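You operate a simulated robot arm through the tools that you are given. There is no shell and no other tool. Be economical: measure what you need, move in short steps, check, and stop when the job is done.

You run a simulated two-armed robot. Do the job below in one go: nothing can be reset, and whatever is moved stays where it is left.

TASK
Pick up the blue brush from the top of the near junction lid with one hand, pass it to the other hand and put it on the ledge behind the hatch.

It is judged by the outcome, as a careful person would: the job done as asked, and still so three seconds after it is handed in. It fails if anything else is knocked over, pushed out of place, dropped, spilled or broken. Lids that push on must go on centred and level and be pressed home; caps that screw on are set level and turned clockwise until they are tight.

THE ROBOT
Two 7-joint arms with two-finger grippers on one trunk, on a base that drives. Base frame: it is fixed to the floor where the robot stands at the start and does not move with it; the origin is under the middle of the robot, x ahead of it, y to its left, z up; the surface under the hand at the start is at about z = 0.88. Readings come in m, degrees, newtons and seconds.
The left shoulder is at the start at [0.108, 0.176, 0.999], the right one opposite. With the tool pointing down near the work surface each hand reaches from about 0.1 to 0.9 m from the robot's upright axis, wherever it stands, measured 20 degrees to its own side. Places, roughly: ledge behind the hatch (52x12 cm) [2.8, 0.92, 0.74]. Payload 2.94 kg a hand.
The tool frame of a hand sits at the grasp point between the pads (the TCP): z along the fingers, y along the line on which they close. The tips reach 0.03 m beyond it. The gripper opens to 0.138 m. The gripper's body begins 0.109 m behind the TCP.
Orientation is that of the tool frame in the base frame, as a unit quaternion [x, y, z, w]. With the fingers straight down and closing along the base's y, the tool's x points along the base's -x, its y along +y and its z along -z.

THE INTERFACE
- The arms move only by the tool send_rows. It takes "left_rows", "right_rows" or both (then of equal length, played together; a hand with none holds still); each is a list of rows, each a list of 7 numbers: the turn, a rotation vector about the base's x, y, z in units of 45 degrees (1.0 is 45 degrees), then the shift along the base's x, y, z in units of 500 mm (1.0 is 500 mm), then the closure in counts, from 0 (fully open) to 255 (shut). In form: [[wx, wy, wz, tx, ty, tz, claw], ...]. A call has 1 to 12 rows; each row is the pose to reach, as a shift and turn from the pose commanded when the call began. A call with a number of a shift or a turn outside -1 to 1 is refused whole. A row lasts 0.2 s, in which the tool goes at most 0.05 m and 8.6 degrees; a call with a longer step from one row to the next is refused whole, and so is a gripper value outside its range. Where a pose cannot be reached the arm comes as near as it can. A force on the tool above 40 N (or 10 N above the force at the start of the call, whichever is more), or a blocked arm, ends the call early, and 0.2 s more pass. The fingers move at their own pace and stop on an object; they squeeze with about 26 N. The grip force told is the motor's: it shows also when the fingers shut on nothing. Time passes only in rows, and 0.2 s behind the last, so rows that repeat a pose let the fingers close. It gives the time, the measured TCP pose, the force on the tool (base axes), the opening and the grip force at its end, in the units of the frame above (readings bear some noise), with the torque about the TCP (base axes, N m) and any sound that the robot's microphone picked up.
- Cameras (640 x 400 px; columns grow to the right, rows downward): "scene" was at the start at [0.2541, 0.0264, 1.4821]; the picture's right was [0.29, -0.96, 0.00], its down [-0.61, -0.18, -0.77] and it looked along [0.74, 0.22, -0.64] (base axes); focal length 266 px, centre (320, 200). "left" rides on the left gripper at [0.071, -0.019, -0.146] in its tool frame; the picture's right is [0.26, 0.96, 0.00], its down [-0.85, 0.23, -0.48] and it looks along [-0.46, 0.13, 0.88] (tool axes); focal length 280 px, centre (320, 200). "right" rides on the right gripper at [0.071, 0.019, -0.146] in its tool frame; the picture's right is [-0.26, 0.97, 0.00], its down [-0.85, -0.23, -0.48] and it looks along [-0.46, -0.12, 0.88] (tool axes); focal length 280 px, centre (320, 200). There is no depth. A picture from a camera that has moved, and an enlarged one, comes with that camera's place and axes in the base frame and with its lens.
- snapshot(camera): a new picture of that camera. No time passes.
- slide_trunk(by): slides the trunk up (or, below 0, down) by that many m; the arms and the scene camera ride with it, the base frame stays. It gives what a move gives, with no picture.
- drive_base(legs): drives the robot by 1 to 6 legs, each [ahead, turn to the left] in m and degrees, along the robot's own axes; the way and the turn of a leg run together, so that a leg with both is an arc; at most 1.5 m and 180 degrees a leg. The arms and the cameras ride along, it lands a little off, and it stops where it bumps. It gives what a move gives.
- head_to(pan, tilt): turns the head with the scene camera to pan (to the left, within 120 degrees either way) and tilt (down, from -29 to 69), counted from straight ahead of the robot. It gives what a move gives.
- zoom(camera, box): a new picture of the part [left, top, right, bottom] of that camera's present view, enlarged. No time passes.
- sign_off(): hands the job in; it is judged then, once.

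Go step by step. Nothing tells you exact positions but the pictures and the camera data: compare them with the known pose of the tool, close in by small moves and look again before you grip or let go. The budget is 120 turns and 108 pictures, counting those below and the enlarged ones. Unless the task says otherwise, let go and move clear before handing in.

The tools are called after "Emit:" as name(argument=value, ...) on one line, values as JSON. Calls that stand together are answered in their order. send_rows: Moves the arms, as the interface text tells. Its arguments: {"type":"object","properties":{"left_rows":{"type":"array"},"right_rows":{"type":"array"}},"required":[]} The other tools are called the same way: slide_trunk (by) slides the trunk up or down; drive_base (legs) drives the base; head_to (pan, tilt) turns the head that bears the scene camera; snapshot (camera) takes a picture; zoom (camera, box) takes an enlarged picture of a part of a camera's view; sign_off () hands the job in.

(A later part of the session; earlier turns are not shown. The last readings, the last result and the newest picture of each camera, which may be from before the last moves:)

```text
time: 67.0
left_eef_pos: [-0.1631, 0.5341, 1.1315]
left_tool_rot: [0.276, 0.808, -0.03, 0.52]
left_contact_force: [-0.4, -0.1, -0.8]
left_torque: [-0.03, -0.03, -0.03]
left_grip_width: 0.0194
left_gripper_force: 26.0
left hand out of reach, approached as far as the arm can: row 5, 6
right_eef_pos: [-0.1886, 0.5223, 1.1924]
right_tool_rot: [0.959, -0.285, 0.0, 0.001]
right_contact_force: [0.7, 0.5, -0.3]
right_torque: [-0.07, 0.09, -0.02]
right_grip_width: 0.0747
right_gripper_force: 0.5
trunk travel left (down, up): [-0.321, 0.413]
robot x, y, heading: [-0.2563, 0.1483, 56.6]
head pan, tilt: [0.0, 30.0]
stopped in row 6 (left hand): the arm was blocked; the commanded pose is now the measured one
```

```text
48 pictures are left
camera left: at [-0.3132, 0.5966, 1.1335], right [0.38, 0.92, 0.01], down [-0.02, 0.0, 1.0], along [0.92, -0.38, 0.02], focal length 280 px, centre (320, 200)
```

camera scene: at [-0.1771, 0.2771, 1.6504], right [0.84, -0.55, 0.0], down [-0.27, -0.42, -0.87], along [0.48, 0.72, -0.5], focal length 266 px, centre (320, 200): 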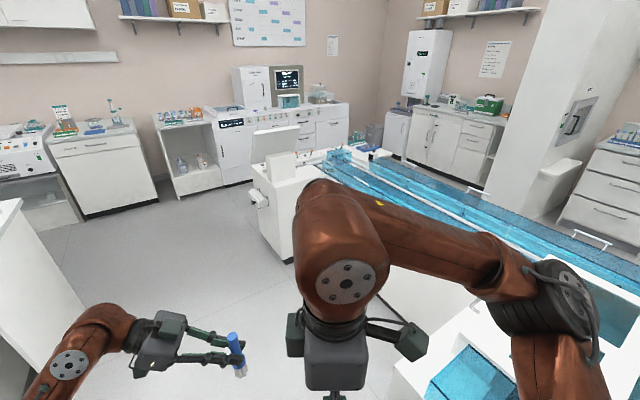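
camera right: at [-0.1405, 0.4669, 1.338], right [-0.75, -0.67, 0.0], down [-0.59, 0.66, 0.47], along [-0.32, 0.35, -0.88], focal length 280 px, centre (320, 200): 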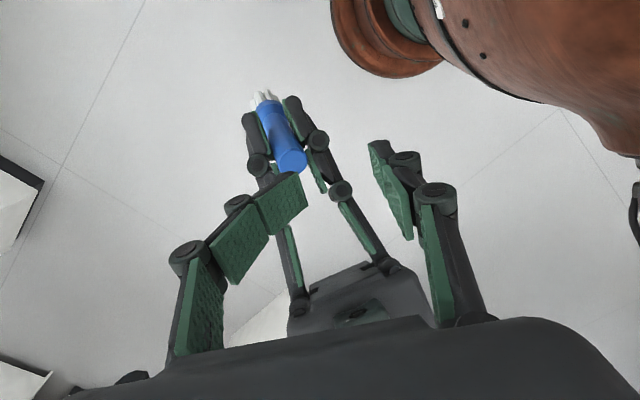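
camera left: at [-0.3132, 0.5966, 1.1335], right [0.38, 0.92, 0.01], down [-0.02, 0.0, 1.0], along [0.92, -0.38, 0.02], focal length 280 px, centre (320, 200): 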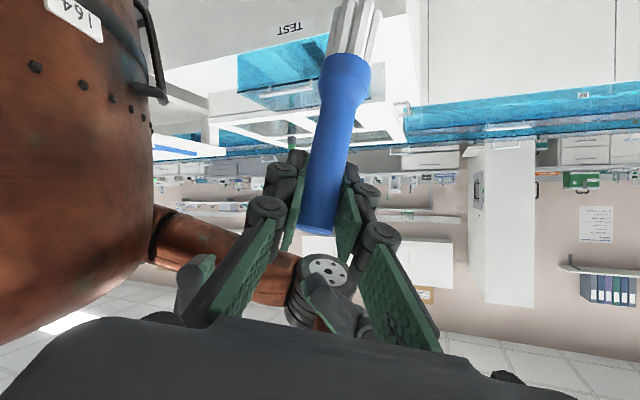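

The left hand ran out of reach, rose, and the brush top touched the right finger, sliding a bit in the grip. Back the left hand down and out.

Emit:
send_rows(left_rows=[[0, 0, 0, 0, 0.01, -0.07, 255], [0, 0, 0, 0.0, 0.04, -0.14, 255], [0, 0, 0, 0.01, 0.11, -0.16, 255], [0, 0, 0, 0.02, 0.19, -0.16, 255], [0, 0, 0, 0.02, 0.28, -0.16, 255]])

Emit:
snapshot(camera="left")

Emit:
snapshot(camera="right")

```text
time: 68.2
left_eef_pos: [-0.1557, 0.6623, 1.0613]
left_tool_rot: [0.277, 0.814, -0.025, 0.511]
left_contact_force: [-0.5, 0.9, -0.4]
left_torque: [0.01, 0.04, -0.05]
left_grip_width: 0.0195
left_gripper_force: 25.7
left hand out of reach, approached as far as the arm can: row 5
right_eef_pos: [-0.1894, 0.52, 1.1929]
right_tool_rot: [0.959, -0.283, -0.001, 0.0]
right_contact_force: [-1.0, -0.2, 0.6]
right_torque: [0.01, 0.03, -0.01]
right_grip_width: 0.0674
right_gripper_force: 0.1
trunk travel left (down, up): [-0.321, 0.413]
robot x, y, heading: [-0.2579, 0.1473, 56.6]
head pan, tilt: [0.0, 30.0]
```

```text
47 pictures are left
camera left: at [-0.3068, 0.7231, 1.0679], right [0.37, 0.93, 0.01], down [0.0, -0.01, 1.0], along [0.93, -0.37, 0.0], focal length 280 px, centre (320, 200)
```

left: 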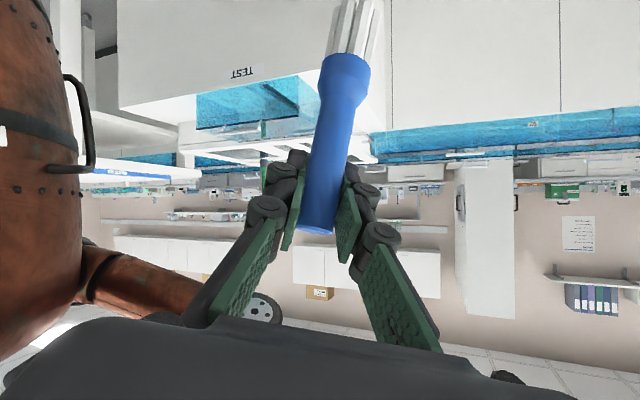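

```text
46 pictures are left
camera right: at [-0.1415, 0.4647, 1.3391], right [-0.74, -0.67, 0.0], down [-0.59, 0.66, 0.48], along [-0.32, 0.35, -0.88], focal length 280 px, centre (320, 200)
```

right: 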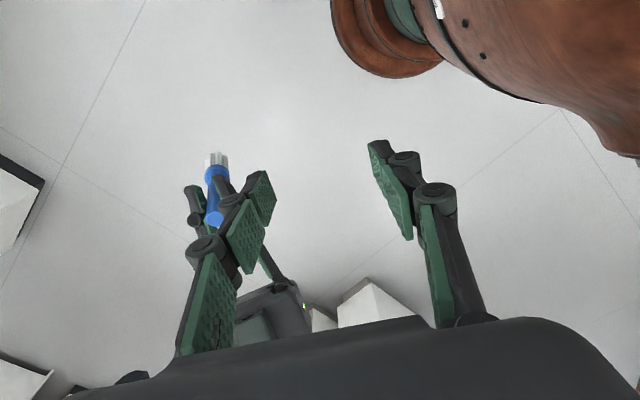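

The brush slid about 3 cm down in the left fingers but is held securely. I'll change the handover: the right hand comes in nearly horizontal from the right and grips the ferrule below the left fingers. First separate and reorient.

Emit:
send_rows(left_rows=[[-0.05, 0.03, 0, 0.005, 0.03, 0.015, 255], [-0.1, 0.06, 0, 0.01, 0.05, 0.03, 255], [-0.15, 0.09, 0, 0.015, 0.07, 0.045, 255], [-0.2, 0.12, 0, 0.02, 0.1, 0.06, 255], [-0.245, 0.151, 0, 0.03, 0.13, 0.08, 255], [-0.245, 0.151, 0, 0.03, 0.13, 0.08, 255], [-0.245, 0.151, 0, 0.03, 0.13, 0.08, 255]], right_rows=[[0.04, 0.05, -0.01, 0.07, 0, 0.02, 130], [0.1, 0.13, -0.025, 0.15, -0.01, 0.04, 130], [0.18, 0.23, -0.044, 0.23, -0.02, 0.06, 130], [0.26, 0.33, -0.063, 0.31, -0.03, 0.08, 130], [0.34, 0.435, -0.083, 0.38, -0.04, 0.1, 130], [0.41, 0.525, -0.1, 0.44, -0.04, 0.12, 130], [0.41, 0.525, -0.1, 0.44, -0.04, 0.12, 130]])

Emit:
snapshot(camera="left")

```text
time: 69.8
left_eef_pos: [-0.1407, 0.7065, 1.1165]
left_tool_rot: [0.221, 0.843, -0.11, 0.478]
left_contact_force: [-0.2, 1.0, 0.1]
left_torque: [-0.02, -0.02, -0.02]
left_grip_width: 0.0195
left_gripper_force: 26.1
left hand out of reach, approached as far as the arm can: row 1, 2, 3, 4, 5, 6, 7
right_eef_pos: [-0.0209, 0.4589, 1.2502]
right_tool_rot: [0.914, -0.313, -0.24, -0.094]
right_contact_force: [-0.2, 0.4, 0.5]
right_torque: [-0.05, 0.01, 0.05]
right_grip_width: 0.0672
right_gripper_force: 0.1
right hand out of reach, approached as far as the arm can: row 1, 2, 3, 4, 5, 6, 7
trunk travel left (down, up): [-0.321, 0.413]
robot x, y, heading: [-0.258, 0.1506, 56.6]
head pan, tilt: [0.0, 30.0]
```

```text
45 pictures are left
camera left: at [-0.2907, 0.768, 1.1327], right [0.34, 0.92, -0.2], down [0.13, 0.16, 0.98], along [0.93, -0.36, -0.06], focal length 280 px, centre (320, 200)
```

left: 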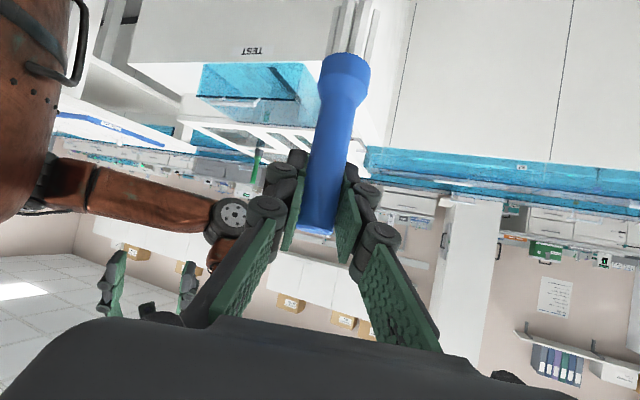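

Emit:
send_rows(right_rows=[[0.07, 0.09, -0.017, 0, 0.03, -0.02, 130], [0.14, 0.18, -0.034, 0, 0.06, -0.04, 130], [0.21, 0.265, -0.05, 0, 0.09, -0.06, 130], [0.28, 0.35, -0.067, 0, 0.12, -0.08, 130], [0.35, 0.44, -0.084, 0, 0.14, -0.1, 130], [0.41, 0.525, -0.1, 0, 0.16, -0.1, 130], [0.41, 0.525, -0.1, 0, 0.16, -0.1, 130]])

Emit:
snapshot(camera="right")

Emit:
snapshot(camera="scene")

```text
time: 71.4
left_eef_pos: [-0.1397, 0.7059, 1.117]
left_tool_rot: [0.221, 0.844, -0.108, 0.476]
left_contact_force: [-0.5, -0.9, -0.4]
left_torque: [0.02, 0.03, 0.0]
left_grip_width: 0.0194
left_gripper_force: 26.0
right_eef_pos: [-0.011, 0.4909, 1.234]
right_tool_rot: [0.829, -0.347, -0.408, -0.16]
right_contact_force: [0.0, -0.4, -0.4]
right_torque: [0.02, 0.0, -0.02]
right_grip_width: 0.0679
right_gripper_force: 0.0
right hand out of reach, approached as far as the arm can: row 1, 2, 3, 4, 5, 6, 7
trunk travel left (down, up): [-0.321, 0.413]
robot x, y, heading: [-0.2562, 0.1464, 56.5]
head pan, tilt: [0.0, 30.0]
```

```text
44 pictures are left
camera right: at [0.0865, 0.3646, 1.2686], right [-0.79, -0.57, 0.22], down [0.07, 0.28, 0.96], along [-0.61, 0.78, -0.18], focal length 280 px, centre (320, 200)
```

right: 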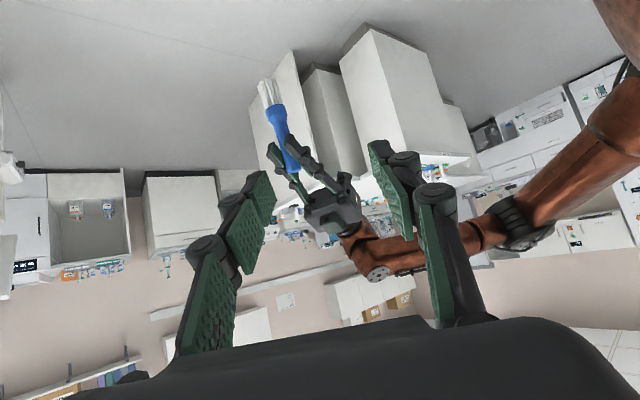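

```text
43 pictures are left
camera scene: at [-0.175, 0.276, 1.6504], right [0.83, -0.55, 0.0], down [-0.28, -0.42, -0.87], along [0.48, 0.72, -0.5], focal length 266 px, centre (320, 200)
```

scene: 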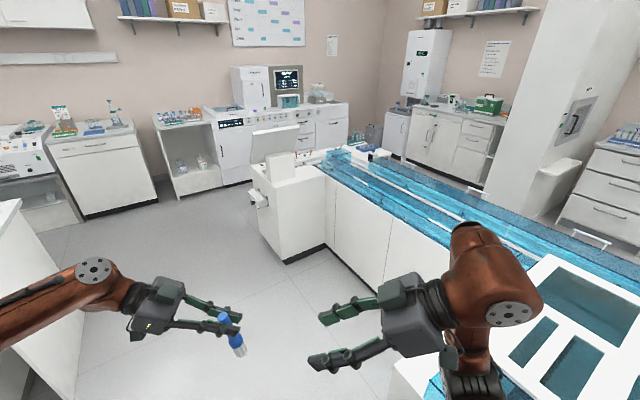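

Good view of both hands. Ease the right hand's yaw by 25° and bring it to a pre-grasp beside the ferrule.

Emit:
send_rows(right_rows=[[0, 0, -0.11, -0.03, 0.04, -0.03, 130], [0, 0, -0.22, -0.06, 0.08, -0.06, 130], [0, 0, -0.33, -0.1, 0.13, -0.1, 130], [0, 0, -0.44, -0.14, 0.18, -0.15, 130], [0, 0, -0.55, -0.184, 0.24, -0.204, 130], [0, 0, -0.55, -0.184, 0.24, -0.204, 130], [0, 0, -0.55, -0.184, 0.24, -0.204, 130]])

Emit:
snapshot(camera="right")

Emit:
zoom(camera="scene", box=[130, 240, 386, 400])

```text
time: 73.0
left_eef_pos: [-0.1408, 0.7079, 1.1172]
left_tool_rot: [0.221, 0.843, -0.109, 0.478]
left_contact_force: [0.4, 0.2, -0.5]
left_torque: [-0.03, -0.01, 0.01]
left_grip_width: 0.0194
left_gripper_force: 25.9
right_eef_pos: [-0.1056, 0.6138, 1.1316]
right_tool_rot: [0.736, -0.516, -0.363, -0.243]
right_contact_force: [-0.4, 0.3, 0.2]
right_torque: [0.0, -0.01, 0.01]
right_grip_width: 0.0676
right_gripper_force: 0.0
trunk travel left (down, up): [-0.321, 0.413]
robot x, y, heading: [-0.2617, 0.1449, 56.5]
head pan, tilt: [0.0, 30.0]
```

```text
42 pictures are left
camera right: at [-0.0684, 0.4578, 1.1653], right [-0.96, -0.18, 0.22], down [0.18, 0.22, 0.96], along [-0.22, 0.96, -0.18], focal length 280 px, centre (320, 200)
```

right: 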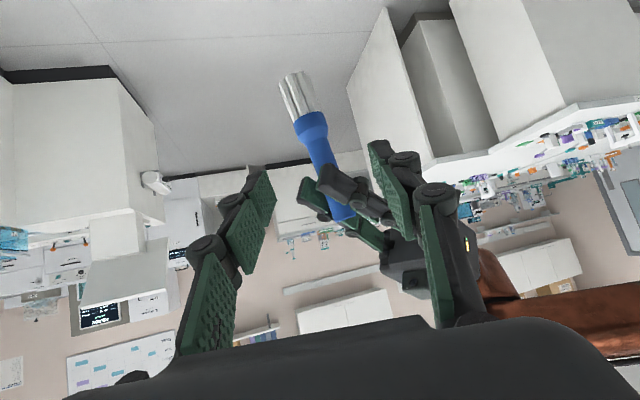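

```text
2.50 times, centred on (258, 320) of scene
camera zoom: at [-0.1765, 0.278, 1.6502], right [0.83, -0.55, 0.0], down [-0.27, -0.42, -0.87], along [0.48, 0.72, -0.5], focal length 666 px, centre (475, -100)
```

zoom: 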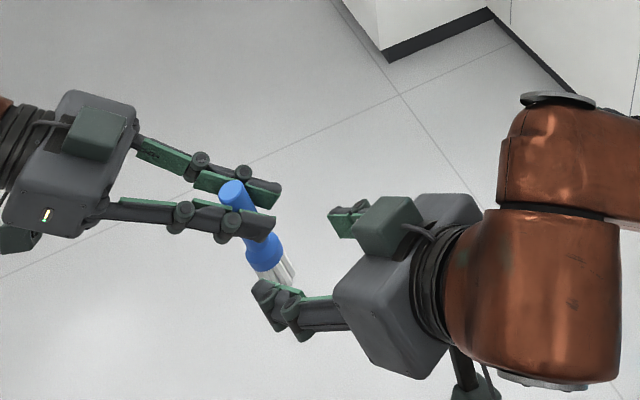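

Ferrule is at about (−0.135, 0.706, 1.047), consistent with the left pose. Advance slowly along the tool.

Emit:
send_rows(right_rows=[[0, 0, 0, -0.014, 0.046, -0.043, 130], [0, 0, 0, -0.028, 0.092, -0.087, 130], [0, 0, 0, -0.042, 0.138, -0.13, 130], [0, 0, 0, -0.058, 0.18, -0.172, 130], [0, 0, 0, -0.058, 0.18, -0.172, 130]])

Emit:
snapshot(camera="right")

Emit:
zoom(camera="scene", box=[130, 240, 386, 400])

```text
time: 74.2
left_eef_pos: [-0.1386, 0.7063, 1.1172]
left_tool_rot: [0.221, 0.843, -0.108, 0.478]
left_contact_force: [-0.3, 0.1, 0.2]
left_torque: [0.0, 0.08, 0.01]
left_grip_width: 0.0196
left_gripper_force: 26.6
right_eef_pos: [-0.1339, 0.7044, 1.0448]
right_tool_rot: [0.736, -0.516, -0.364, -0.244]
right_contact_force: [0.8, 0.2, -0.2]
right_torque: [0.0, -0.02, 0.01]
right_grip_width: 0.0676
right_gripper_force: 0.0
trunk travel left (down, up): [-0.321, 0.413]
robot x, y, heading: [-0.2599, 0.1453, 56.7]
head pan, tilt: [0.0, 30.0]
```

```text
40 pictures are left
camera right: at [-0.097, 0.5486, 1.0792], right [-0.96, -0.18, 0.22], down [0.18, 0.22, 0.96], along [-0.23, 0.96, -0.18], focal length 280 px, centre (320, 200)
```

right: 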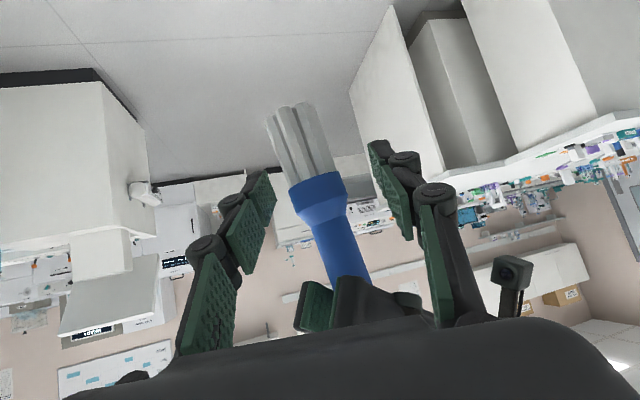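

```text
2.50 times, centred on (258, 320) of scene
camera zoom: at [-0.1754, 0.2765, 1.6503], right [0.83, -0.55, 0.0], down [-0.28, -0.42, -0.87], along [0.48, 0.72, -0.5], focal length 666 px, centre (475, -100)
```

zoom: 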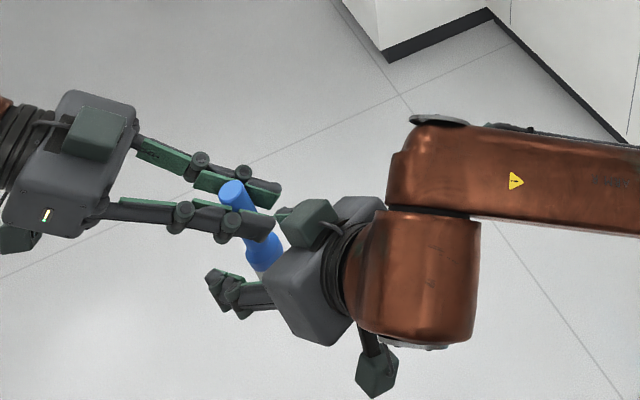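

The ferrule is centred between the right fingers. Close.

Emit:
send_rows(right_rows=[[0, 0, 0, 0, 0, 0, 160], [0, 0, 0, 0, 0, 0, 180], [0, 0, 0, 0, 0, 0, 200], [0, 0, 0, 0, 0, 0, 255], [0, 0, 0, 0, 0, 0, 255], [0, 0, 0, 0, 0, 0, 255], [0, 0, 0, 0, 0, 0, 255]])

Emit:
snapshot(camera="right")

```text
time: 75.8
left_eef_pos: [-0.1394, 0.7068, 1.118]
left_tool_rot: [0.221, 0.843, -0.109, 0.477]
left_contact_force: [-5.5, -4.2, 3.1]
left_torque: [-0.1, 0.91, 0.03]
left_grip_width: 0.0197
left_gripper_force: 26.4
right_eef_pos: [-0.1331, 0.7043, 1.0442]
right_tool_rot: [0.736, -0.517, -0.363, -0.244]
right_contact_force: [5.8, 4.4, -1.8]
right_torque: [-0.22, -0.51, -0.14]
right_grip_width: 0.0336
right_gripper_force: 25.7
trunk travel left (down, up): [-0.321, 0.413]
robot x, y, heading: [-0.2573, 0.1473, 56.5]
head pan, tilt: [0.0, 30.0]
```

```text
38 pictures are left
camera right: at [-0.0968, 0.5489, 1.0789], right [-0.96, -0.18, 0.22], down [0.18, 0.22, 0.96], along [-0.22, 0.96, -0.18], focal length 280 px, centre (320, 200)
```

right: 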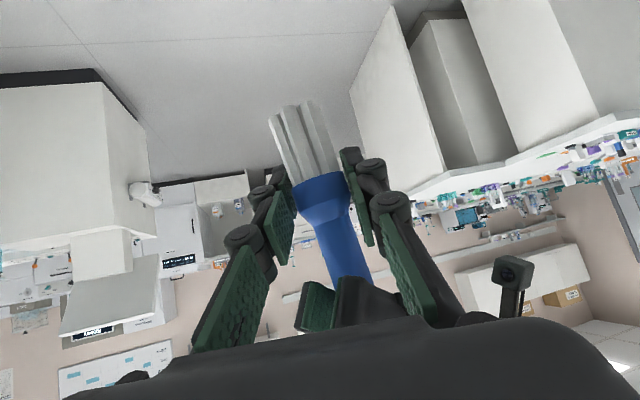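

Right hand holds the ferrule (3.4 cm). Release the left just enough and retract it along its own axis.

Emit:
send_rows(left_rows=[[0, 0, 0, 0, 0, 0, 190], [0, 0, 0, 0, 0, 0, 170], [0, 0, 0, 0, 0, 0, 165], [0, 0, 0, 0, 0, 0, 165], [0, 0, 0, -0.04, 0.021, 0.027, 165], [0, 0, 0, -0.1, 0.052, 0.067, 165], [0, 0, 0, -0.17, 0.088, 0.114, 165], [0, 0, 0, -0.24, 0.125, 0.16, 165], [0, 0, 0, -0.3, 0.156, 0.2, 165]])

Emit:
snapshot(camera="right")

Emit:
snapshot(camera="scene")

```text
time: 77.8
left_eef_pos: [-0.2916, 0.7846, 1.2152]
left_tool_rot: [0.221, 0.844, -0.108, 0.476]
left_contact_force: [-1.1, 0.2, 0.1]
left_torque: [-0.02, -0.01, -0.03]
left_grip_width: 0.0488
left_gripper_force: 0.0
right_eef_pos: [-0.1343, 0.7052, 1.0447]
right_tool_rot: [0.736, -0.517, -0.363, -0.244]
right_contact_force: [-0.2, -0.7, 0.0]
right_torque: [0.02, 0.04, -0.04]
right_grip_width: 0.0305
right_gripper_force: 26.4
trunk travel left (down, up): [-0.321, 0.413]
robot x, y, heading: [-0.2618, 0.1496, 56.3]
head pan, tilt: [0.0, 30.0]
```

```text
37 pictures are left
camera right: at [-0.0976, 0.549, 1.0791], right [-0.96, -0.18, 0.22], down [0.18, 0.22, 0.96], along [-0.23, 0.96, -0.18], focal length 280 px, centre (320, 200)
```

right: 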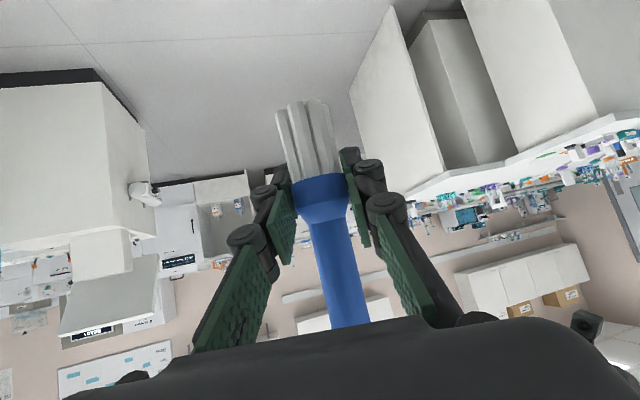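

```text
36 pictures are left
camera scene: at [-0.1767, 0.2777, 1.6503], right [0.83, -0.55, 0.0], down [-0.27, -0.42, -0.87], along [0.48, 0.72, -0.5], focal length 266 px, centre (320, 200)
```

scene: 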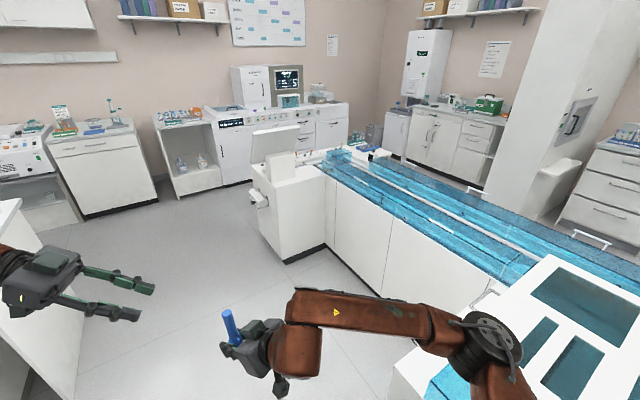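

Handover succeeded: the right hand alone holds the brush. Now tuck both arms into natural, compact poses for driving.

Emit:
send_rows(left_rows=[[0, 0, 0.14, 0.0, 0.0, 0.03, 165], [0, 0, 0.28, 0.02, -0.04, 0.06, 165], [0, 0, 0.42, 0.05, -0.1, 0.09, 165], [0, 0, 0.56, 0.08, -0.16, 0.12, 165], [0, 0, 0.7, 0.11, -0.22, 0.14, 165], [0, 0, 0.84, 0.14, -0.28, 0.16, 165], [0, 0, 0.98, 0.16, -0.324, 0.17, 165], [0, 0, 0.98, 0.16, -0.324, 0.17, 165]], right_rows=[[0, 0, -0.11, 0.05, -0.077, 0, 255], [0, 0, -0.22, 0.1, -0.153, 0, 255], [0, 0, -0.33, 0.147, -0.23, 0, 255], [0, 0, -0.44, 0.196, -0.306, 0, 255], [0, 0, -0.55, 0.245, -0.383, 0, 255], [0, 0, -0.66, 0.294, -0.46, 0, 255], [0, 0, -0.78, 0.294, -0.46, 0, 255], [0, 0, -0.78, 0.294, -0.46, 0, 255]])

Emit:
head_to(pan=0, tilt=40)

Emit:
snapshot(camera="scene")

```text
time: 79.6
left_eef_pos: [-0.2155, 0.6256, 1.3009]
left_tool_rot: [-0.113, 0.864, 0.077, 0.485]
left_contact_force: [-0.6, 0.8, -0.7]
left_torque: [-0.06, -0.09, -0.1]
left_grip_width: 0.0488
left_gripper_force: 0.0
right_eef_pos: [0.0192, 0.51, 1.06]
right_tool_rot: [-0.547, 0.714, 0.271, 0.343]
right_contact_force: [-0.2, 1.0, -0.2]
right_torque: [-0.03, -0.15, -0.13]
right_grip_width: 0.0304
right_gripper_force: 26.2
right hand out of reach, approached as far as the arm can: row 5, 6, 7, 8
trunk travel left (down, up): [-0.321, 0.413]
robot x, y, heading: [-0.2588, 0.1493, 56.6]
head pan, tilt: [0.0, 30.0]
```

```text
time: 80.3
left_eef_pos: [-0.2086, 0.6229, 1.3004]
left_tool_rot: [-0.112, 0.865, 0.079, 0.483]
left_contact_force: [0.9, 0.0, 1.5]
left_torque: [0.0, 0.03, 0.01]
left_grip_width: 0.0485
left_gripper_force: 0.3
right_eef_pos: [0.0259, 0.5075, 1.0559]
right_tool_rot: [-0.546, 0.716, 0.273, 0.34]
right_contact_force: [0.3, 0.2, -0.7]
right_torque: [0.02, 0.05, 0.06]
right_grip_width: 0.0307
right_gripper_force: 26.7
trunk travel left (down, up): [-0.321, 0.413]
robot x, y, heading: [-0.2612, 0.1486, 56.6]
head pan, tilt: [0.0, 40.0]
```

```text
35 pictures are left
camera scene: at [-0.1768, 0.2722, 1.6349], right [0.83, -0.55, 0.0], down [-0.35, -0.54, -0.77], along [0.42, 0.64, -0.64], focal length 266 px, centre (320, 200)
```

scene: 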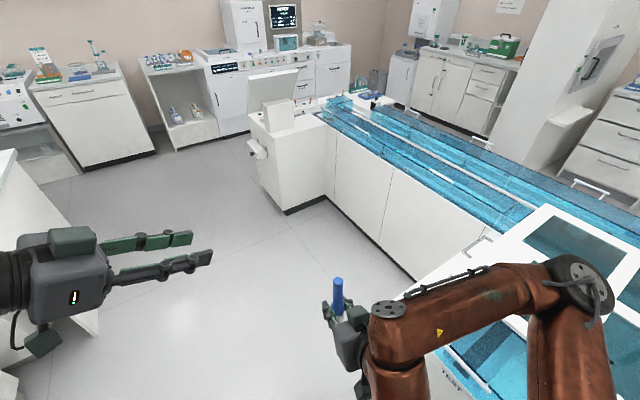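

Everything is clear. Turn left and drive up the corridor toward the gap.

Emit:
drive_base(legs=[[0, 29.5], [1.3, 0]])

Emit:
head_to(pan=-25, tilt=25)

Emit:
snapshot(camera="scene")

```text
time: 88.4
left_eef_pos: [-0.3418, 1.893, 1.3008]
left_tool_rot: [-0.321, 0.811, 0.195, 0.449]
left_contact_force: [-0.9, 0.0, 0.4]
left_torque: [0.02, -0.01, -0.08]
left_grip_width: 0.0489
left_gripper_force: 0.0
right_eef_pos: [-0.0844, 1.9026, 1.0574]
right_tool_rot: [0.705, -0.559, -0.348, -0.264]
right_contact_force: [-0.2, 0.4, -1.0]
right_torque: [-0.03, 0.0, -0.01]
right_grip_width: 0.0305
right_gripper_force: 25.6
trunk travel left (down, up): [-0.321, 0.413]
robot x, y, heading: [-0.1635, 1.4504, 84.8]
head pan, tilt: [0.0, 40.0]
```

```text
time: 89.3
left_eef_pos: [-0.3427, 1.8932, 1.3011]
left_tool_rot: [-0.322, 0.811, 0.195, 0.448]
left_contact_force: [0.3, 0.7, -0.6]
left_torque: [0.03, 0.02, 0.01]
left_grip_width: 0.0488
left_gripper_force: 0.1
right_eef_pos: [-0.0837, 1.9013, 1.0573]
right_tool_rot: [0.704, -0.559, -0.348, -0.265]
right_contact_force: [0.7, 0.4, -0.8]
right_torque: [0.03, 0.01, -0.01]
right_grip_width: 0.0306
right_gripper_force: 26.4
trunk travel left (down, up): [-0.321, 0.413]
robot x, y, heading: [-0.1603, 1.4511, 84.8]
head pan, tilt: [-25.0, 25.0]
```

```text
34 pictures are left
camera scene: at [-0.1111, 1.5951, 1.6582], right [0.87, -0.5, 0.0], down [-0.21, -0.37, -0.91], along [0.45, 0.79, -0.42], focal length 266 px, centre (320, 200)
```

scene: 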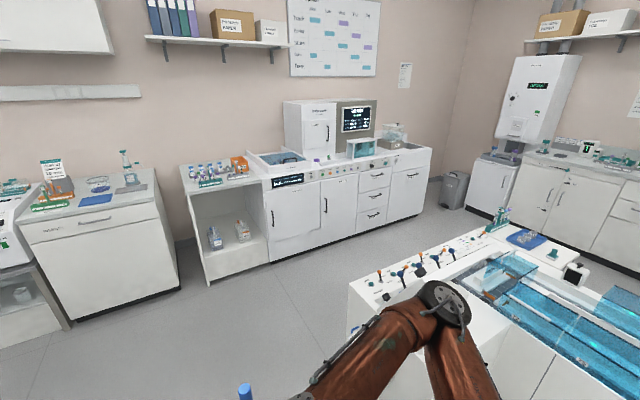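

The gap between the conveyor unit (y≤2.25) and wall cabinets (y≥3.7) is wide. Drive up to y≈2.9 and turn right.

Emit:
drive_base(legs=[[1.42, 0], [0, -85], [0.8, 0]])

Emit:
head_to(pan=-40, tilt=30)

Emit:
snapshot(camera="scene")

```text
time: 103.9
left_eef_pos: [1.2021, 3.0637, 1.3018]
left_tool_rot: [0.325, 0.81, -0.167, 0.459]
left_contact_force: [-0.3, -0.2, 0.3]
left_torque: [-0.02, 0.01, -0.02]
left_grip_width: 0.0484
left_gripper_force: 0.2
right_eef_pos: [1.2258, 2.8058, 1.0583]
right_tool_rot: [-0.128, 0.89, 0.07, 0.431]
right_contact_force: [-0.5, 0.5, -0.6]
right_torque: [-0.03, 0.02, -0.02]
right_grip_width: 0.0303
right_gripper_force: 26.0
trunk travel left (down, up): [-0.321, 0.413]
robot x, y, heading: [0.773, 2.857, -1.9]
head pan, tilt: [-25.0, 25.0]
```

```text
time: 104.7
left_eef_pos: [1.2013, 3.0639, 1.2996]
left_tool_rot: [0.324, 0.81, -0.167, 0.46]
left_contact_force: [0.5, 0.5, -0.1]
left_torque: [-0.03, -0.01, 0.0]
left_grip_width: 0.0485
left_gripper_force: 0.1
right_eef_pos: [1.2253, 2.8062, 1.0589]
right_tool_rot: [-0.126, 0.891, 0.07, 0.431]
right_contact_force: [-0.9, -0.1, -0.4]
right_torque: [-0.01, 0.01, -0.02]
right_grip_width: 0.0305
right_gripper_force: 25.8
trunk travel left (down, up): [-0.321, 0.413]
robot x, y, heading: [0.773, 2.8582, -2.0]
head pan, tilt: [-40.0, 30.0]
```

```text
33 pictures are left
camera scene: at [0.9007, 2.7971, 1.6503], right [-0.67, -0.75, 0.0], down [-0.37, 0.33, -0.87], along [0.65, -0.58, -0.5], focal length 266 px, centre (320, 200)
```

scene: 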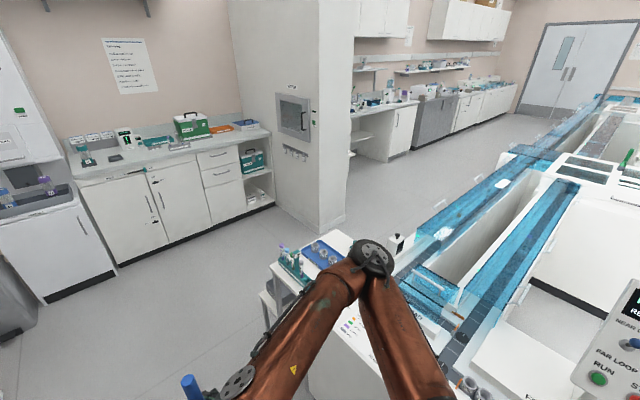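

A clear path: pillar spans x≥2.5, y≈1.0–1.35; the aisle beside it is about 0.85 m. Before passing I'll check where the left elbow sticks out.

Emit:
head_to(pan=45, tilt=50)

Emit:
snapshot(camera="scene")

```text
time: 106.2
left_eef_pos: [1.2007, 3.0645, 1.3006]
left_tool_rot: [0.325, 0.81, -0.166, 0.46]
left_contact_force: [0.2, 0.1, -0.8]
left_torque: [0.01, 0.0, 0.02]
left_grip_width: 0.049
left_gripper_force: 0.0
right_eef_pos: [1.2249, 2.8061, 1.0573]
right_tool_rot: [-0.128, 0.89, 0.072, 0.431]
right_contact_force: [-0.6, -0.6, -0.4]
right_torque: [0.02, 0.0, 0.01]
right_grip_width: 0.0301
right_gripper_force: 26.0
trunk travel left (down, up): [-0.321, 0.413]
robot x, y, heading: [0.7703, 2.8568, -1.9]
head pan, tilt: [45.0, 50.0]
```

```text
32 pictures are left
camera scene: at [0.8894, 2.9099, 1.6208], right [0.68, -0.73, 0.0], down [-0.56, -0.52, -0.64], along [0.47, 0.44, -0.77], focal length 266 px, centre (320, 200)
```

scene: 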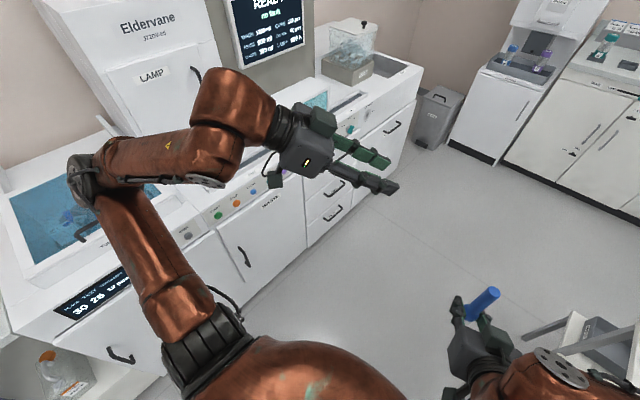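

The left elbow flares out 0.78 m. Straighten that wrist and extend the hand forward to narrow the arm.

Emit:
send_rows(left_rows=[[0, 0, 0.1, 0.06, -0.02, 0, 165], [0, 0, 0.25, 0.12, -0.04, 0, 165], [0, 0, 0.4, 0.18, -0.06, 0, 165], [0, 0, 0.55, 0.24, -0.08, 0, 165], [0, 0, 0.7, 0.3, -0.1, 0, 165], [0, 0, 0.85, 0.36, -0.1, 0, 165], [0, 0, 1.0, 0.42, -0.1, 0, 165], [0, 0, 1.0, 0.48, -0.1, 0, 165], [0, 0, 1.0, 0.54, -0.1, 0, 165], [0, 0, 1.0, 0.54, -0.1, 0, 165]])

Emit:
snapshot(camera="scene")

```text
time: 108.5
left_eef_pos: [1.4725, 3.0259, 1.3044]
left_tool_rot: [-0.01, 0.872, 0.022, 0.489]
left_contact_force: [-0.9, 0.2, 1.0]
left_torque: [0.0, -0.01, 0.02]
left_grip_width: 0.0486
left_gripper_force: 0.0
left hand out of reach, approached as far as the arm can: row 9, 10
right_eef_pos: [1.2247, 2.8043, 1.0593]
right_tool_rot: [-0.127, 0.89, 0.07, 0.431]
right_contact_force: [-0.1, 0.2, -0.3]
right_torque: [0.0, -0.01, 0.04]
right_grip_width: 0.0303
right_gripper_force: 26.0
trunk travel left (down, up): [-0.321, 0.413]
robot x, y, heading: [0.7697, 2.8598, -1.8]
head pan, tilt: [45.0, 50.0]
```

```text
31 pictures are left
camera scene: at [0.8889, 2.909, 1.6209], right [0.68, -0.73, 0.0], down [-0.56, -0.52, -0.64], along [0.47, 0.44, -0.77], focal length 266 px, centre (320, 200)
```

scene: 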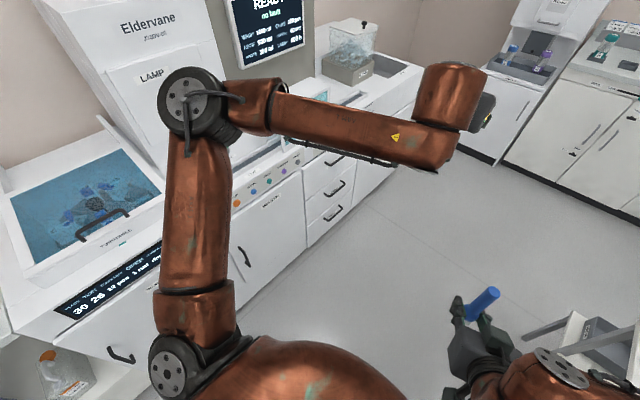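

Emit:
send_rows(left_rows=[[0, 0, -0.05, -0.02, -0.07, 0, 165], [0, 0, -0.1, -0.04, -0.14, 0, 165], [0, 0, -0.15, -0.04, -0.21, 0, 165], [0, 0, -0.2, -0.04, -0.28, 0, 165], [0, 0, -0.2, -0.04, -0.34, 0, 165], [0, 0, -0.2, -0.04, -0.34, 0, 165]])

Emit:
snapshot(camera="scene")

```text
time: 109.8
left_eef_pos: [1.4102, 2.9531, 1.2672]
left_tool_rot: [0.059, 0.87, -0.017, 0.49]
left_contact_force: [-1.1, -0.9, -0.6]
left_torque: [0.02, -0.01, -0.01]
left_grip_width: 0.0489
left_gripper_force: 0.0
left hand out of reach, approached as far as the arm can: row 1, 2, 3, 4, 5, 6
right_eef_pos: [1.2246, 2.8057, 1.0593]
right_tool_rot: [-0.128, 0.891, 0.071, 0.431]
right_contact_force: [0.4, -0.4, -1.1]
right_torque: [-0.03, 0.02, -0.01]
right_grip_width: 0.0303
right_gripper_force: 25.9
trunk travel left (down, up): [-0.321, 0.413]
robot x, y, heading: [0.7681, 2.8575, -2.0]
head pan, tilt: [45.0, 50.0]
```

```text
30 pictures are left
camera scene: at [0.8892, 2.9096, 1.6208], right [0.68, -0.73, 0.0], down [-0.56, -0.52, -0.64], along [0.47, 0.44, -0.77], focal length 266 px, centre (320, 200)
```

scene: 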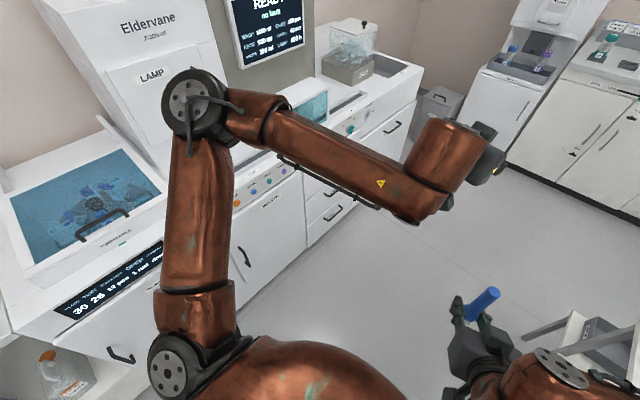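

Extending the arm more narrowed it earlier, so stretch the left hand forward as in the pick pose.

Emit:
send_rows(left_rows=[[0, 0, 0.02, 0.07, 0.024, -0.046, 165], [0, 0, 0.04, 0.137, 0.048, -0.092, 165], [0, 0, 0.06, 0.205, 0.071, -0.138, 165], [0, 0, 0.08, 0.274, 0.095, -0.184, 165], [0, 0, 0.1, 0.342, 0.119, -0.23, 165], [0, 0, 0.12, 0.41, 0.143, -0.276, 165], [0, 0, 0.14, 0.479, 0.166, -0.322, 165], [0, 0, 0.16, 0.547, 0.19, -0.368, 165], [0, 0, 0.18, 0.616, 0.214, -0.414, 165], [0, 0, 0.18, 0.616, 0.214, -0.414, 165]])

Emit:
snapshot(camera="scene")

```text
time: 112.0
left_eef_pos: [1.5927, 3.1332, 1.096]
left_tool_rot: [-0.001, 0.872, 0.017, 0.489]
left_contact_force: [0.7, -0.8, 0.6]
left_torque: [0.0, 0.01, -0.02]
left_grip_width: 0.0488
left_gripper_force: 0.0
left hand out of reach, approached as far as the arm can: row 1, 2, 3, 4, 5, 6, 7, 8, 9, 10
right_eef_pos: [1.2252, 2.8043, 1.0583]
right_tool_rot: [-0.128, 0.891, 0.071, 0.431]
right_contact_force: [0.0, 0.5, -0.9]
right_torque: [-0.01, 0.01, 0.04]
right_grip_width: 0.03
right_gripper_force: 26.1
trunk travel left (down, up): [-0.321, 0.413]
robot x, y, heading: [0.7722, 2.8613, -1.8]
head pan, tilt: [45.0, 50.0]
```

```text
29 pictures are left
camera scene: at [0.8891, 2.9093, 1.6209], right [0.68, -0.73, 0.0], down [-0.56, -0.52, -0.64], along [0.47, 0.44, -0.77], focal length 266 px, centre (320, 200)
```

scene: 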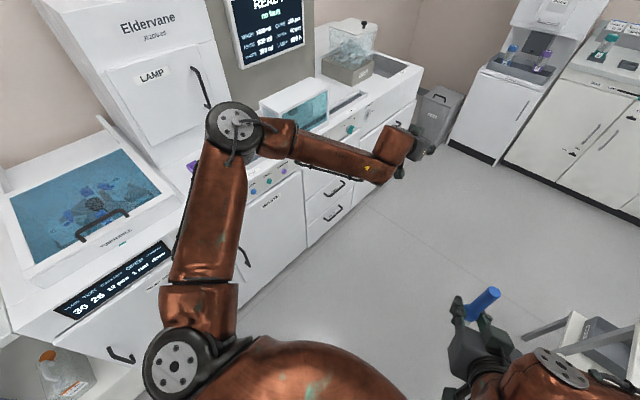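

The elbow still sits at 0.53 m. Pointing the left hand outward should pull the elbow in; try that with a shorter reach.

Emit:
send_rows(left_rows=[[0, 0, 0.14, -0.06, -0.015, 0.03, 165], [0, 0, 0.28, -0.12, -0.03, 0.06, 165], [0, 0, 0.42, -0.18, -0.045, 0.09, 165], [0, 0, 0.56, -0.24, -0.06, 0.12, 165], [0, 0, 0.7, -0.3, -0.075, 0.15, 165], [0, 0, 0.85, -0.36, -0.09, 0.18, 165], [0, 0, 1.0, -0.42, -0.1, 0.2, 165], [0, 0, 1.0, -0.42, -0.1, 0.2, 165]])

Emit:
snapshot(camera="scene")

```text
time: 113.8
left_eef_pos: [1.3537, 3.1421, 1.2043]
left_tool_rot: [-0.336, 0.805, 0.203, 0.445]
left_contact_force: [-0.7, 0.8, -0.3]
left_torque: [0.02, 0.01, -0.02]
left_grip_width: 0.0486
left_gripper_force: 0.1
left hand out of reach, approached as far as the arm can: row 3, 4, 5, 6, 7, 8
right_eef_pos: [1.2264, 2.8071, 1.0588]
right_tool_rot: [-0.128, 0.89, 0.071, 0.432]
right_contact_force: [-0.1, 0.7, -0.4]
right_torque: [-0.03, 0.0, -0.05]
right_grip_width: 0.0301
right_gripper_force: 25.6
trunk travel left (down, up): [-0.321, 0.413]
robot x, y, heading: [0.7715, 2.8613, -2.2]
head pan, tilt: [45.0, 50.0]
```

```text
28 pictures are left
camera scene: at [0.8903, 2.9117, 1.6206], right [0.68, -0.73, 0.0], down [-0.56, -0.52, -0.64], along [0.47, 0.44, -0.77], focal length 266 px, centre (320, 200)
```

scene: 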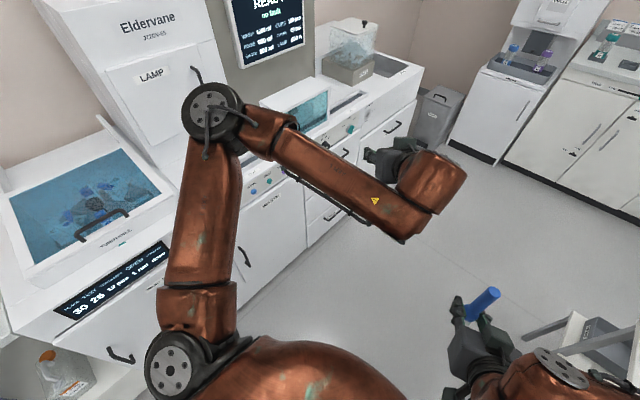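

The elbow stays at about 0.53 m, but the conveyor's far edge is near x≈1.35, so the aisle is wide enough if I shift toward it past the pillar. Drive to x≈2.05 and turn down the aisle.

Emit:
drive_base(legs=[[1.28, 0], [0, -88], [0.72, 0]])

Emit:
head_to(pan=0, tilt=30)

Emit:
snapshot(camera="scene")

```text
time: 125.9
left_eef_pos: [2.3842, 2.0137, 1.2333]
left_tool_rot: [0.308, 0.806, -0.176, 0.474]
left_contact_force: [-10.4, 1.8, 1.3]
left_torque: [0.11, -0.54, 0.71]
left_grip_width: 0.0489
left_gripper_force: 0.1
right_eef_pos: [1.9899, 2.0727, 1.0635]
right_tool_rot: [0.495, 0.759, -0.316, 0.281]
right_contact_force: [-18.2, -29.9, 25.1]
right_torque: [2.75, 0.76, 0.89]
right_grip_width: 0.0294
right_gripper_force: 25.5
trunk travel left (down, up): [-0.321, 0.413]
robot x, y, heading: [2.107, 2.5394, -86.1]
head pan, tilt: [45.0, 50.0]
stopped in leg 3: the robot was blocked; the commanded pose is now the measured one
```

```text
time: 127.0
left_eef_pos: [2.4127, 2.0014, 1.2152]
left_tool_rot: [0.306, 0.813, -0.168, 0.466]
left_contact_force: [-0.8, 0.7, 1.3]
left_torque: [0.02, 0.06, 0.01]
left_grip_width: 0.0485
left_gripper_force: 0.1
right_eef_pos: [2.0522, 2.0759, 1.0713]
right_tool_rot: [0.518, 0.733, -0.25, 0.364]
right_contact_force: [-0.3, -0.2, -0.5]
right_torque: [0.03, -0.06, 0.06]
right_grip_width: 0.0302
right_gripper_force: 25.5
trunk travel left (down, up): [-0.321, 0.413]
robot x, y, heading: [2.1059, 2.5388, -85.8]
head pan, tilt: [0.0, 30.0]
```

```text
27 pictures are left
camera scene: at [2.1061, 2.3853, 1.6505], right [-1.0, -0.07, -0.01], down [-0.03, 0.5, -0.87], along [0.07, -0.86, -0.5], focal length 266 px, centre (320, 200)
```

scene: 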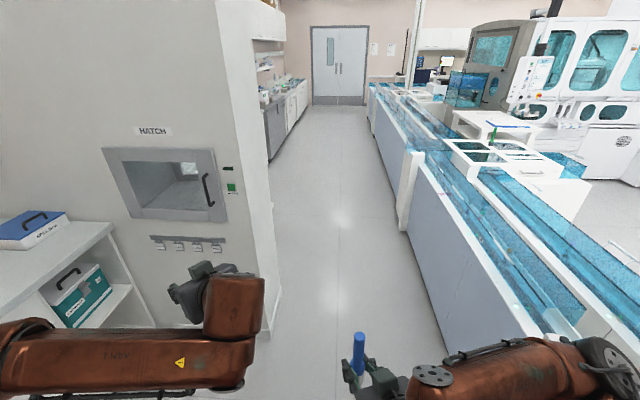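

Blocked at y≈2.54 with force on the right arm. Look at what the right elbow met.

Emit:
head_to(pan=-55, tilt=50)

Emit:
snapshot(camera="scene")

```text
time: 128.2
left_eef_pos: [2.3996, 2.0046, 1.2206]
left_tool_rot: [0.309, 0.809, -0.171, 0.47]
left_contact_force: [4.2, 5.6, 0.4]
left_torque: [-0.24, 0.34, -0.69]
left_grip_width: 0.0488
left_gripper_force: 0.2
right_eef_pos: [2.006, 2.0597, 1.0579]
right_tool_rot: [0.566, 0.711, -0.244, 0.339]
right_contact_force: [-54.5, -36.8, 13.8]
right_torque: [3.06, -2.1, 4.44]
right_grip_width: 0.0305
right_gripper_force: 25.8
trunk travel left (down, up): [-0.321, 0.413]
robot x, y, heading: [2.1076, 2.5408, -85.7]
head pan, tilt: [-55.0, 50.0]
```

```text
26 pictures are left
camera scene: at [2.0339, 2.4289, 1.6196], right [-0.63, 0.78, -0.01], down [0.6, 0.48, -0.64], along [-0.49, -0.41, -0.77], focal length 266 px, centre (320, 200)
```

scene: 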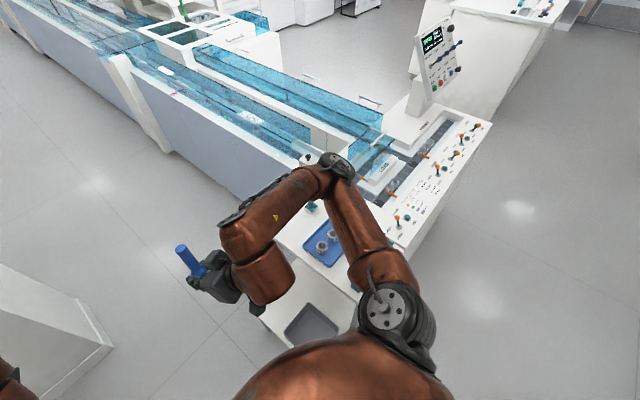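

The little side table at the conveyor's end reaches x≈1.9, so I'm too close. Back off.

Emit:
drive_base(legs=[[-0.2, 0]])

Emit:
snapshot(camera="scene")

```text
time: 129.6
left_eef_pos: [2.455, 2.1427, 1.2021]
left_tool_rot: [0.308, 0.821, -0.181, 0.445]
left_contact_force: [3.3, 1.3, -1.3]
left_torque: [-0.18, 0.05, -0.23]
left_grip_width: 0.0486
left_gripper_force: 0.0
right_eef_pos: [2.0468, 2.1804, 1.0786]
right_tool_rot: [0.551, 0.722, -0.241, 0.342]
right_contact_force: [1.8, 2.1, -1.5]
right_torque: [-0.2, 0.08, -0.19]
right_grip_width: 0.0311
right_gripper_force: 26.3
trunk travel left (down, up): [-0.321, 0.413]
robot x, y, heading: [2.0965, 2.6761, -85.5]
head pan, tilt: [-55.0, 50.0]
stopped in leg 1: the robot was blocked; the commanded pose is now the measured one
```

```text
25 pictures are left
camera scene: at [2.0722, 2.5163, 1.6229], right [-0.63, 0.77, 0.04], down [0.58, 0.5, -0.64], along [-0.51, -0.38, -0.77], focal length 266 px, centre (320, 200)
```

scene: 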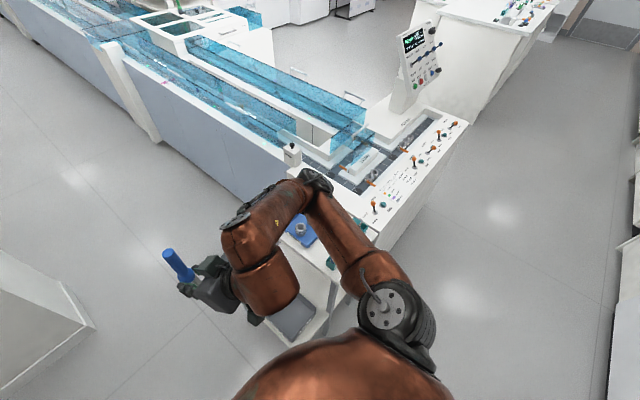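

Emit:
zoom(camera="scene", box=[190, 130, 446, 290])

Emit:
slide_trunk(by=0.06)

Emit:
zoom(camera="scene", box=[190, 130, 446, 290])

```text
2.50 times, centred on (318, 210) of scene
camera zoom: at [2.0722, 2.5163, 1.6229], right [-0.63, 0.77, 0.04], down [0.58, 0.5, -0.64], along [-0.51, -0.38, -0.77], focal length 666 px, centre (325, 175)
```

zoom: 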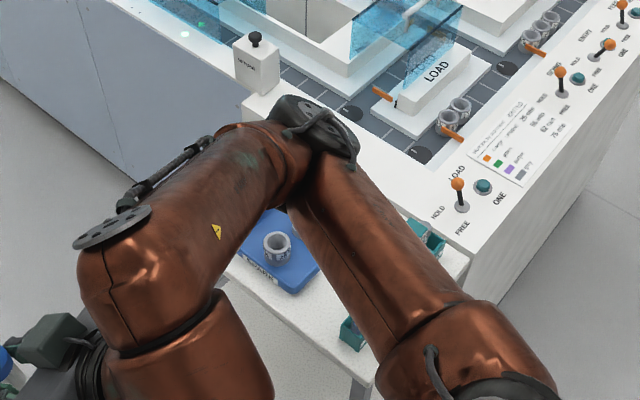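

```text
time: 130.6
left_eef_pos: [2.4607, 2.1651, 1.2648]
left_tool_rot: [0.306, 0.82, -0.189, 0.445]
left_contact_force: [4.9, 1.7, -2.0]
left_torque: [-0.18, 0.13, -0.36]
left_grip_width: 0.0486
left_gripper_force: 0.1
right_eef_pos: [2.0363, 2.2023, 1.1399]
right_tool_rot: [0.56, 0.716, -0.266, 0.32]
right_contact_force: [3.5, 1.4, -0.2]
right_torque: [-0.14, 0.2, -0.23]
right_grip_width: 0.0309
right_gripper_force: 26.2
trunk travel left (down, up): [-0.381, 0.353]
robot x, y, heading: [2.0967, 2.674, -85.9]
head pan, tilt: [-55.0, 50.0]
```

```text
2.50 times, centred on (318, 210) of scene
camera zoom: at [2.0579, 2.6043, 1.6825], right [-0.63, 0.78, 0.0], down [0.59, 0.48, -0.65], along [-0.51, -0.41, -0.76], focal length 666 px, centre (325, 175)
```

zoom: 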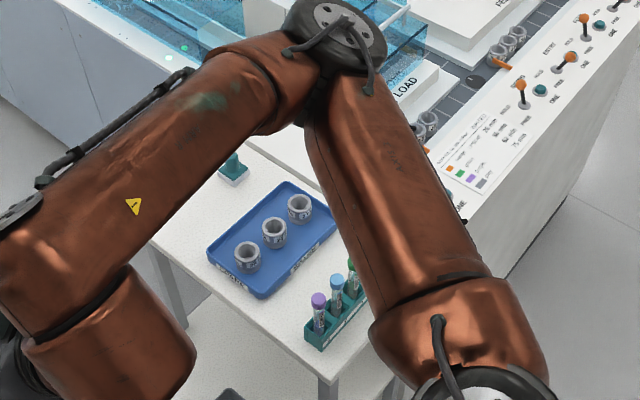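

The arm is free again and the rack, vials and tray stand undisturbed. New plan: turn to face north well clear of the side table and reverse down the aisle, so the elbows trail and I end facing the ledge. First move east.

Emit:
drive_base(legs=[[0, 50]])

Emit:
drive_base(legs=[[0.25, 0]])

Emit:
head_to(pan=-80, tilt=45)

Emit:
snapshot(camera="scene")

```text
time: 132.1
left_eef_pos: [2.6201, 2.3197, 1.273]
left_tool_rot: [0.112, 0.878, -0.119, 0.45]
left_contact_force: [0.7, 0.2, 1.4]
left_torque: [0.04, 0.23, -0.03]
left_grip_width: 0.0486
left_gripper_force: 0.0
right_eef_pos: [2.196, 2.2214, 1.1312]
right_tool_rot: [0.413, 0.81, -0.204, 0.363]
right_contact_force: [0.5, 0.7, 1.8]
right_torque: [0.11, 0.13, -0.06]
right_grip_width: 0.0308
right_gripper_force: 25.7
trunk travel left (down, up): [-0.381, 0.353]
robot x, y, heading: [2.0918, 2.675, -66.6]
head pan, tilt: [-55.0, 50.0]
stopped in leg 1: the robot was blocked; the commanded pose is now the measured one
```

```text
time: 132.8
left_eef_pos: [2.6108, 2.329, 1.2508]
left_tool_rot: [0.156, 0.866, -0.124, 0.458]
left_contact_force: [-2.1, 0.6, -3.4]
left_torque: [-0.17, -0.4, 0.04]
left_grip_width: 0.0486
left_gripper_force: 0.1
right_eef_pos: [2.1255, 2.1765, 1.1355]
right_tool_rot: [0.579, 0.711, -0.168, 0.362]
right_contact_force: [-2.2, -0.6, -0.1]
right_torque: [0.07, -0.13, 0.16]
right_grip_width: 0.0311
right_gripper_force: 26.1
trunk travel left (down, up): [-0.381, 0.353]
robot x, y, heading: [2.0952, 2.6722, -65.7]
head pan, tilt: [-55.0, 50.0]
stopped in leg 1: the robot was blocked; the commanded pose is now the measured one
```

```text
time: 133.7
left_eef_pos: [2.5234, 2.2866, 1.2896]
left_tool_rot: [0.154, 0.853, -0.107, 0.488]
left_contact_force: [-3.4, -1.9, 0.4]
left_torque: [0.1, -0.15, 0.2]
left_grip_width: 0.0487
left_gripper_force: 0.1
right_eef_pos: [2.0508, 2.1598, 1.1041]
right_tool_rot: [0.577, 0.725, -0.123, 0.355]
right_contact_force: [-4.6, -3.3, -1.4]
right_torque: [0.2, -0.3, 0.28]
right_grip_width: 0.0311
right_gripper_force: 25.6
trunk travel left (down, up): [-0.381, 0.353]
robot x, y, heading: [2.0955, 2.6746, -66.4]
head pan, tilt: [-80.0, 45.0]
```

```text
22 pictures are left
camera scene: at [1.9168, 2.5485, 1.6844], right [-0.56, 0.83, -0.01], down [0.64, 0.41, -0.65], along [-0.53, -0.37, -0.76], focal length 266 px, centre (320, 200)
```

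scene: 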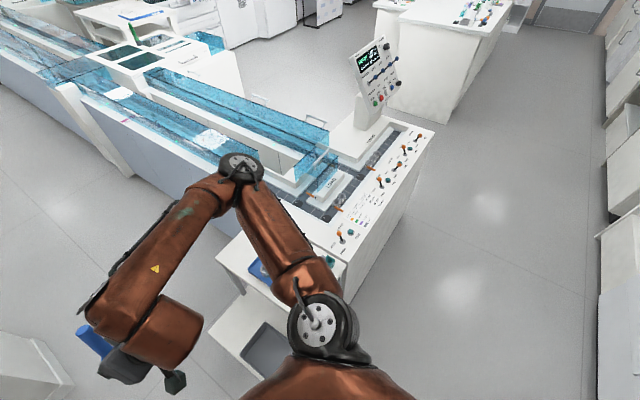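

The right elbow is up against the small "Return" post. Raise the trunk to lift the elbow over.

Emit:
slide_trunk(by=0.12)

Emit:
snapshot(camera="scene")

```text
time: 134.1
left_eef_pos: [2.6769, 2.3569, 1.2204]
left_tool_rot: [0.161, 0.874, -0.133, 0.438]
left_contact_force: [-0.8, 1.5, -1.8]
left_torque: [-0.08, -0.11, -0.01]
left_grip_width: 0.0488
left_gripper_force: 0.0
right_eef_pos: [2.1655, 2.1779, 1.1533]
right_tool_rot: [0.592, 0.688, -0.225, 0.353]
right_contact_force: [-1.6, 0.6, 1.0]
right_torque: [0.11, -0.03, 0.17]
right_grip_width: 0.031
right_gripper_force: 26.3
trunk travel left (down, up): [-0.386, 0.348]
robot x, y, heading: [2.096, 2.672, -66.2]
head pan, tilt: [-80.0, 45.0]
stopped: the arm was blocked; the commanded pose is now the measured one
```

```text
21 pictures are left
camera scene: at [2.0167, 2.5893, 1.6932], right [-0.56, 0.83, 0.0], down [0.6, 0.4, -0.7], along [-0.58, -0.39, -0.72], focal length 266 px, centre (320, 200)
```

scene: 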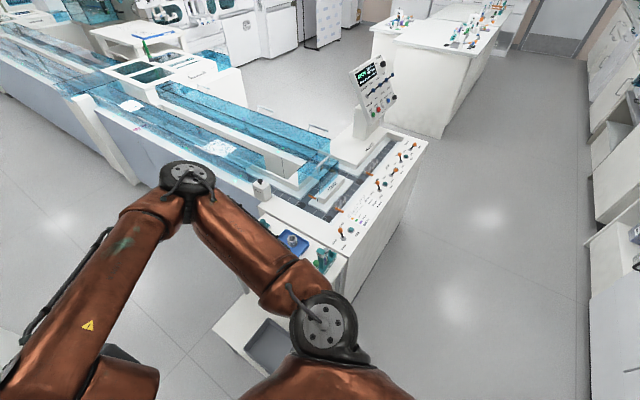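

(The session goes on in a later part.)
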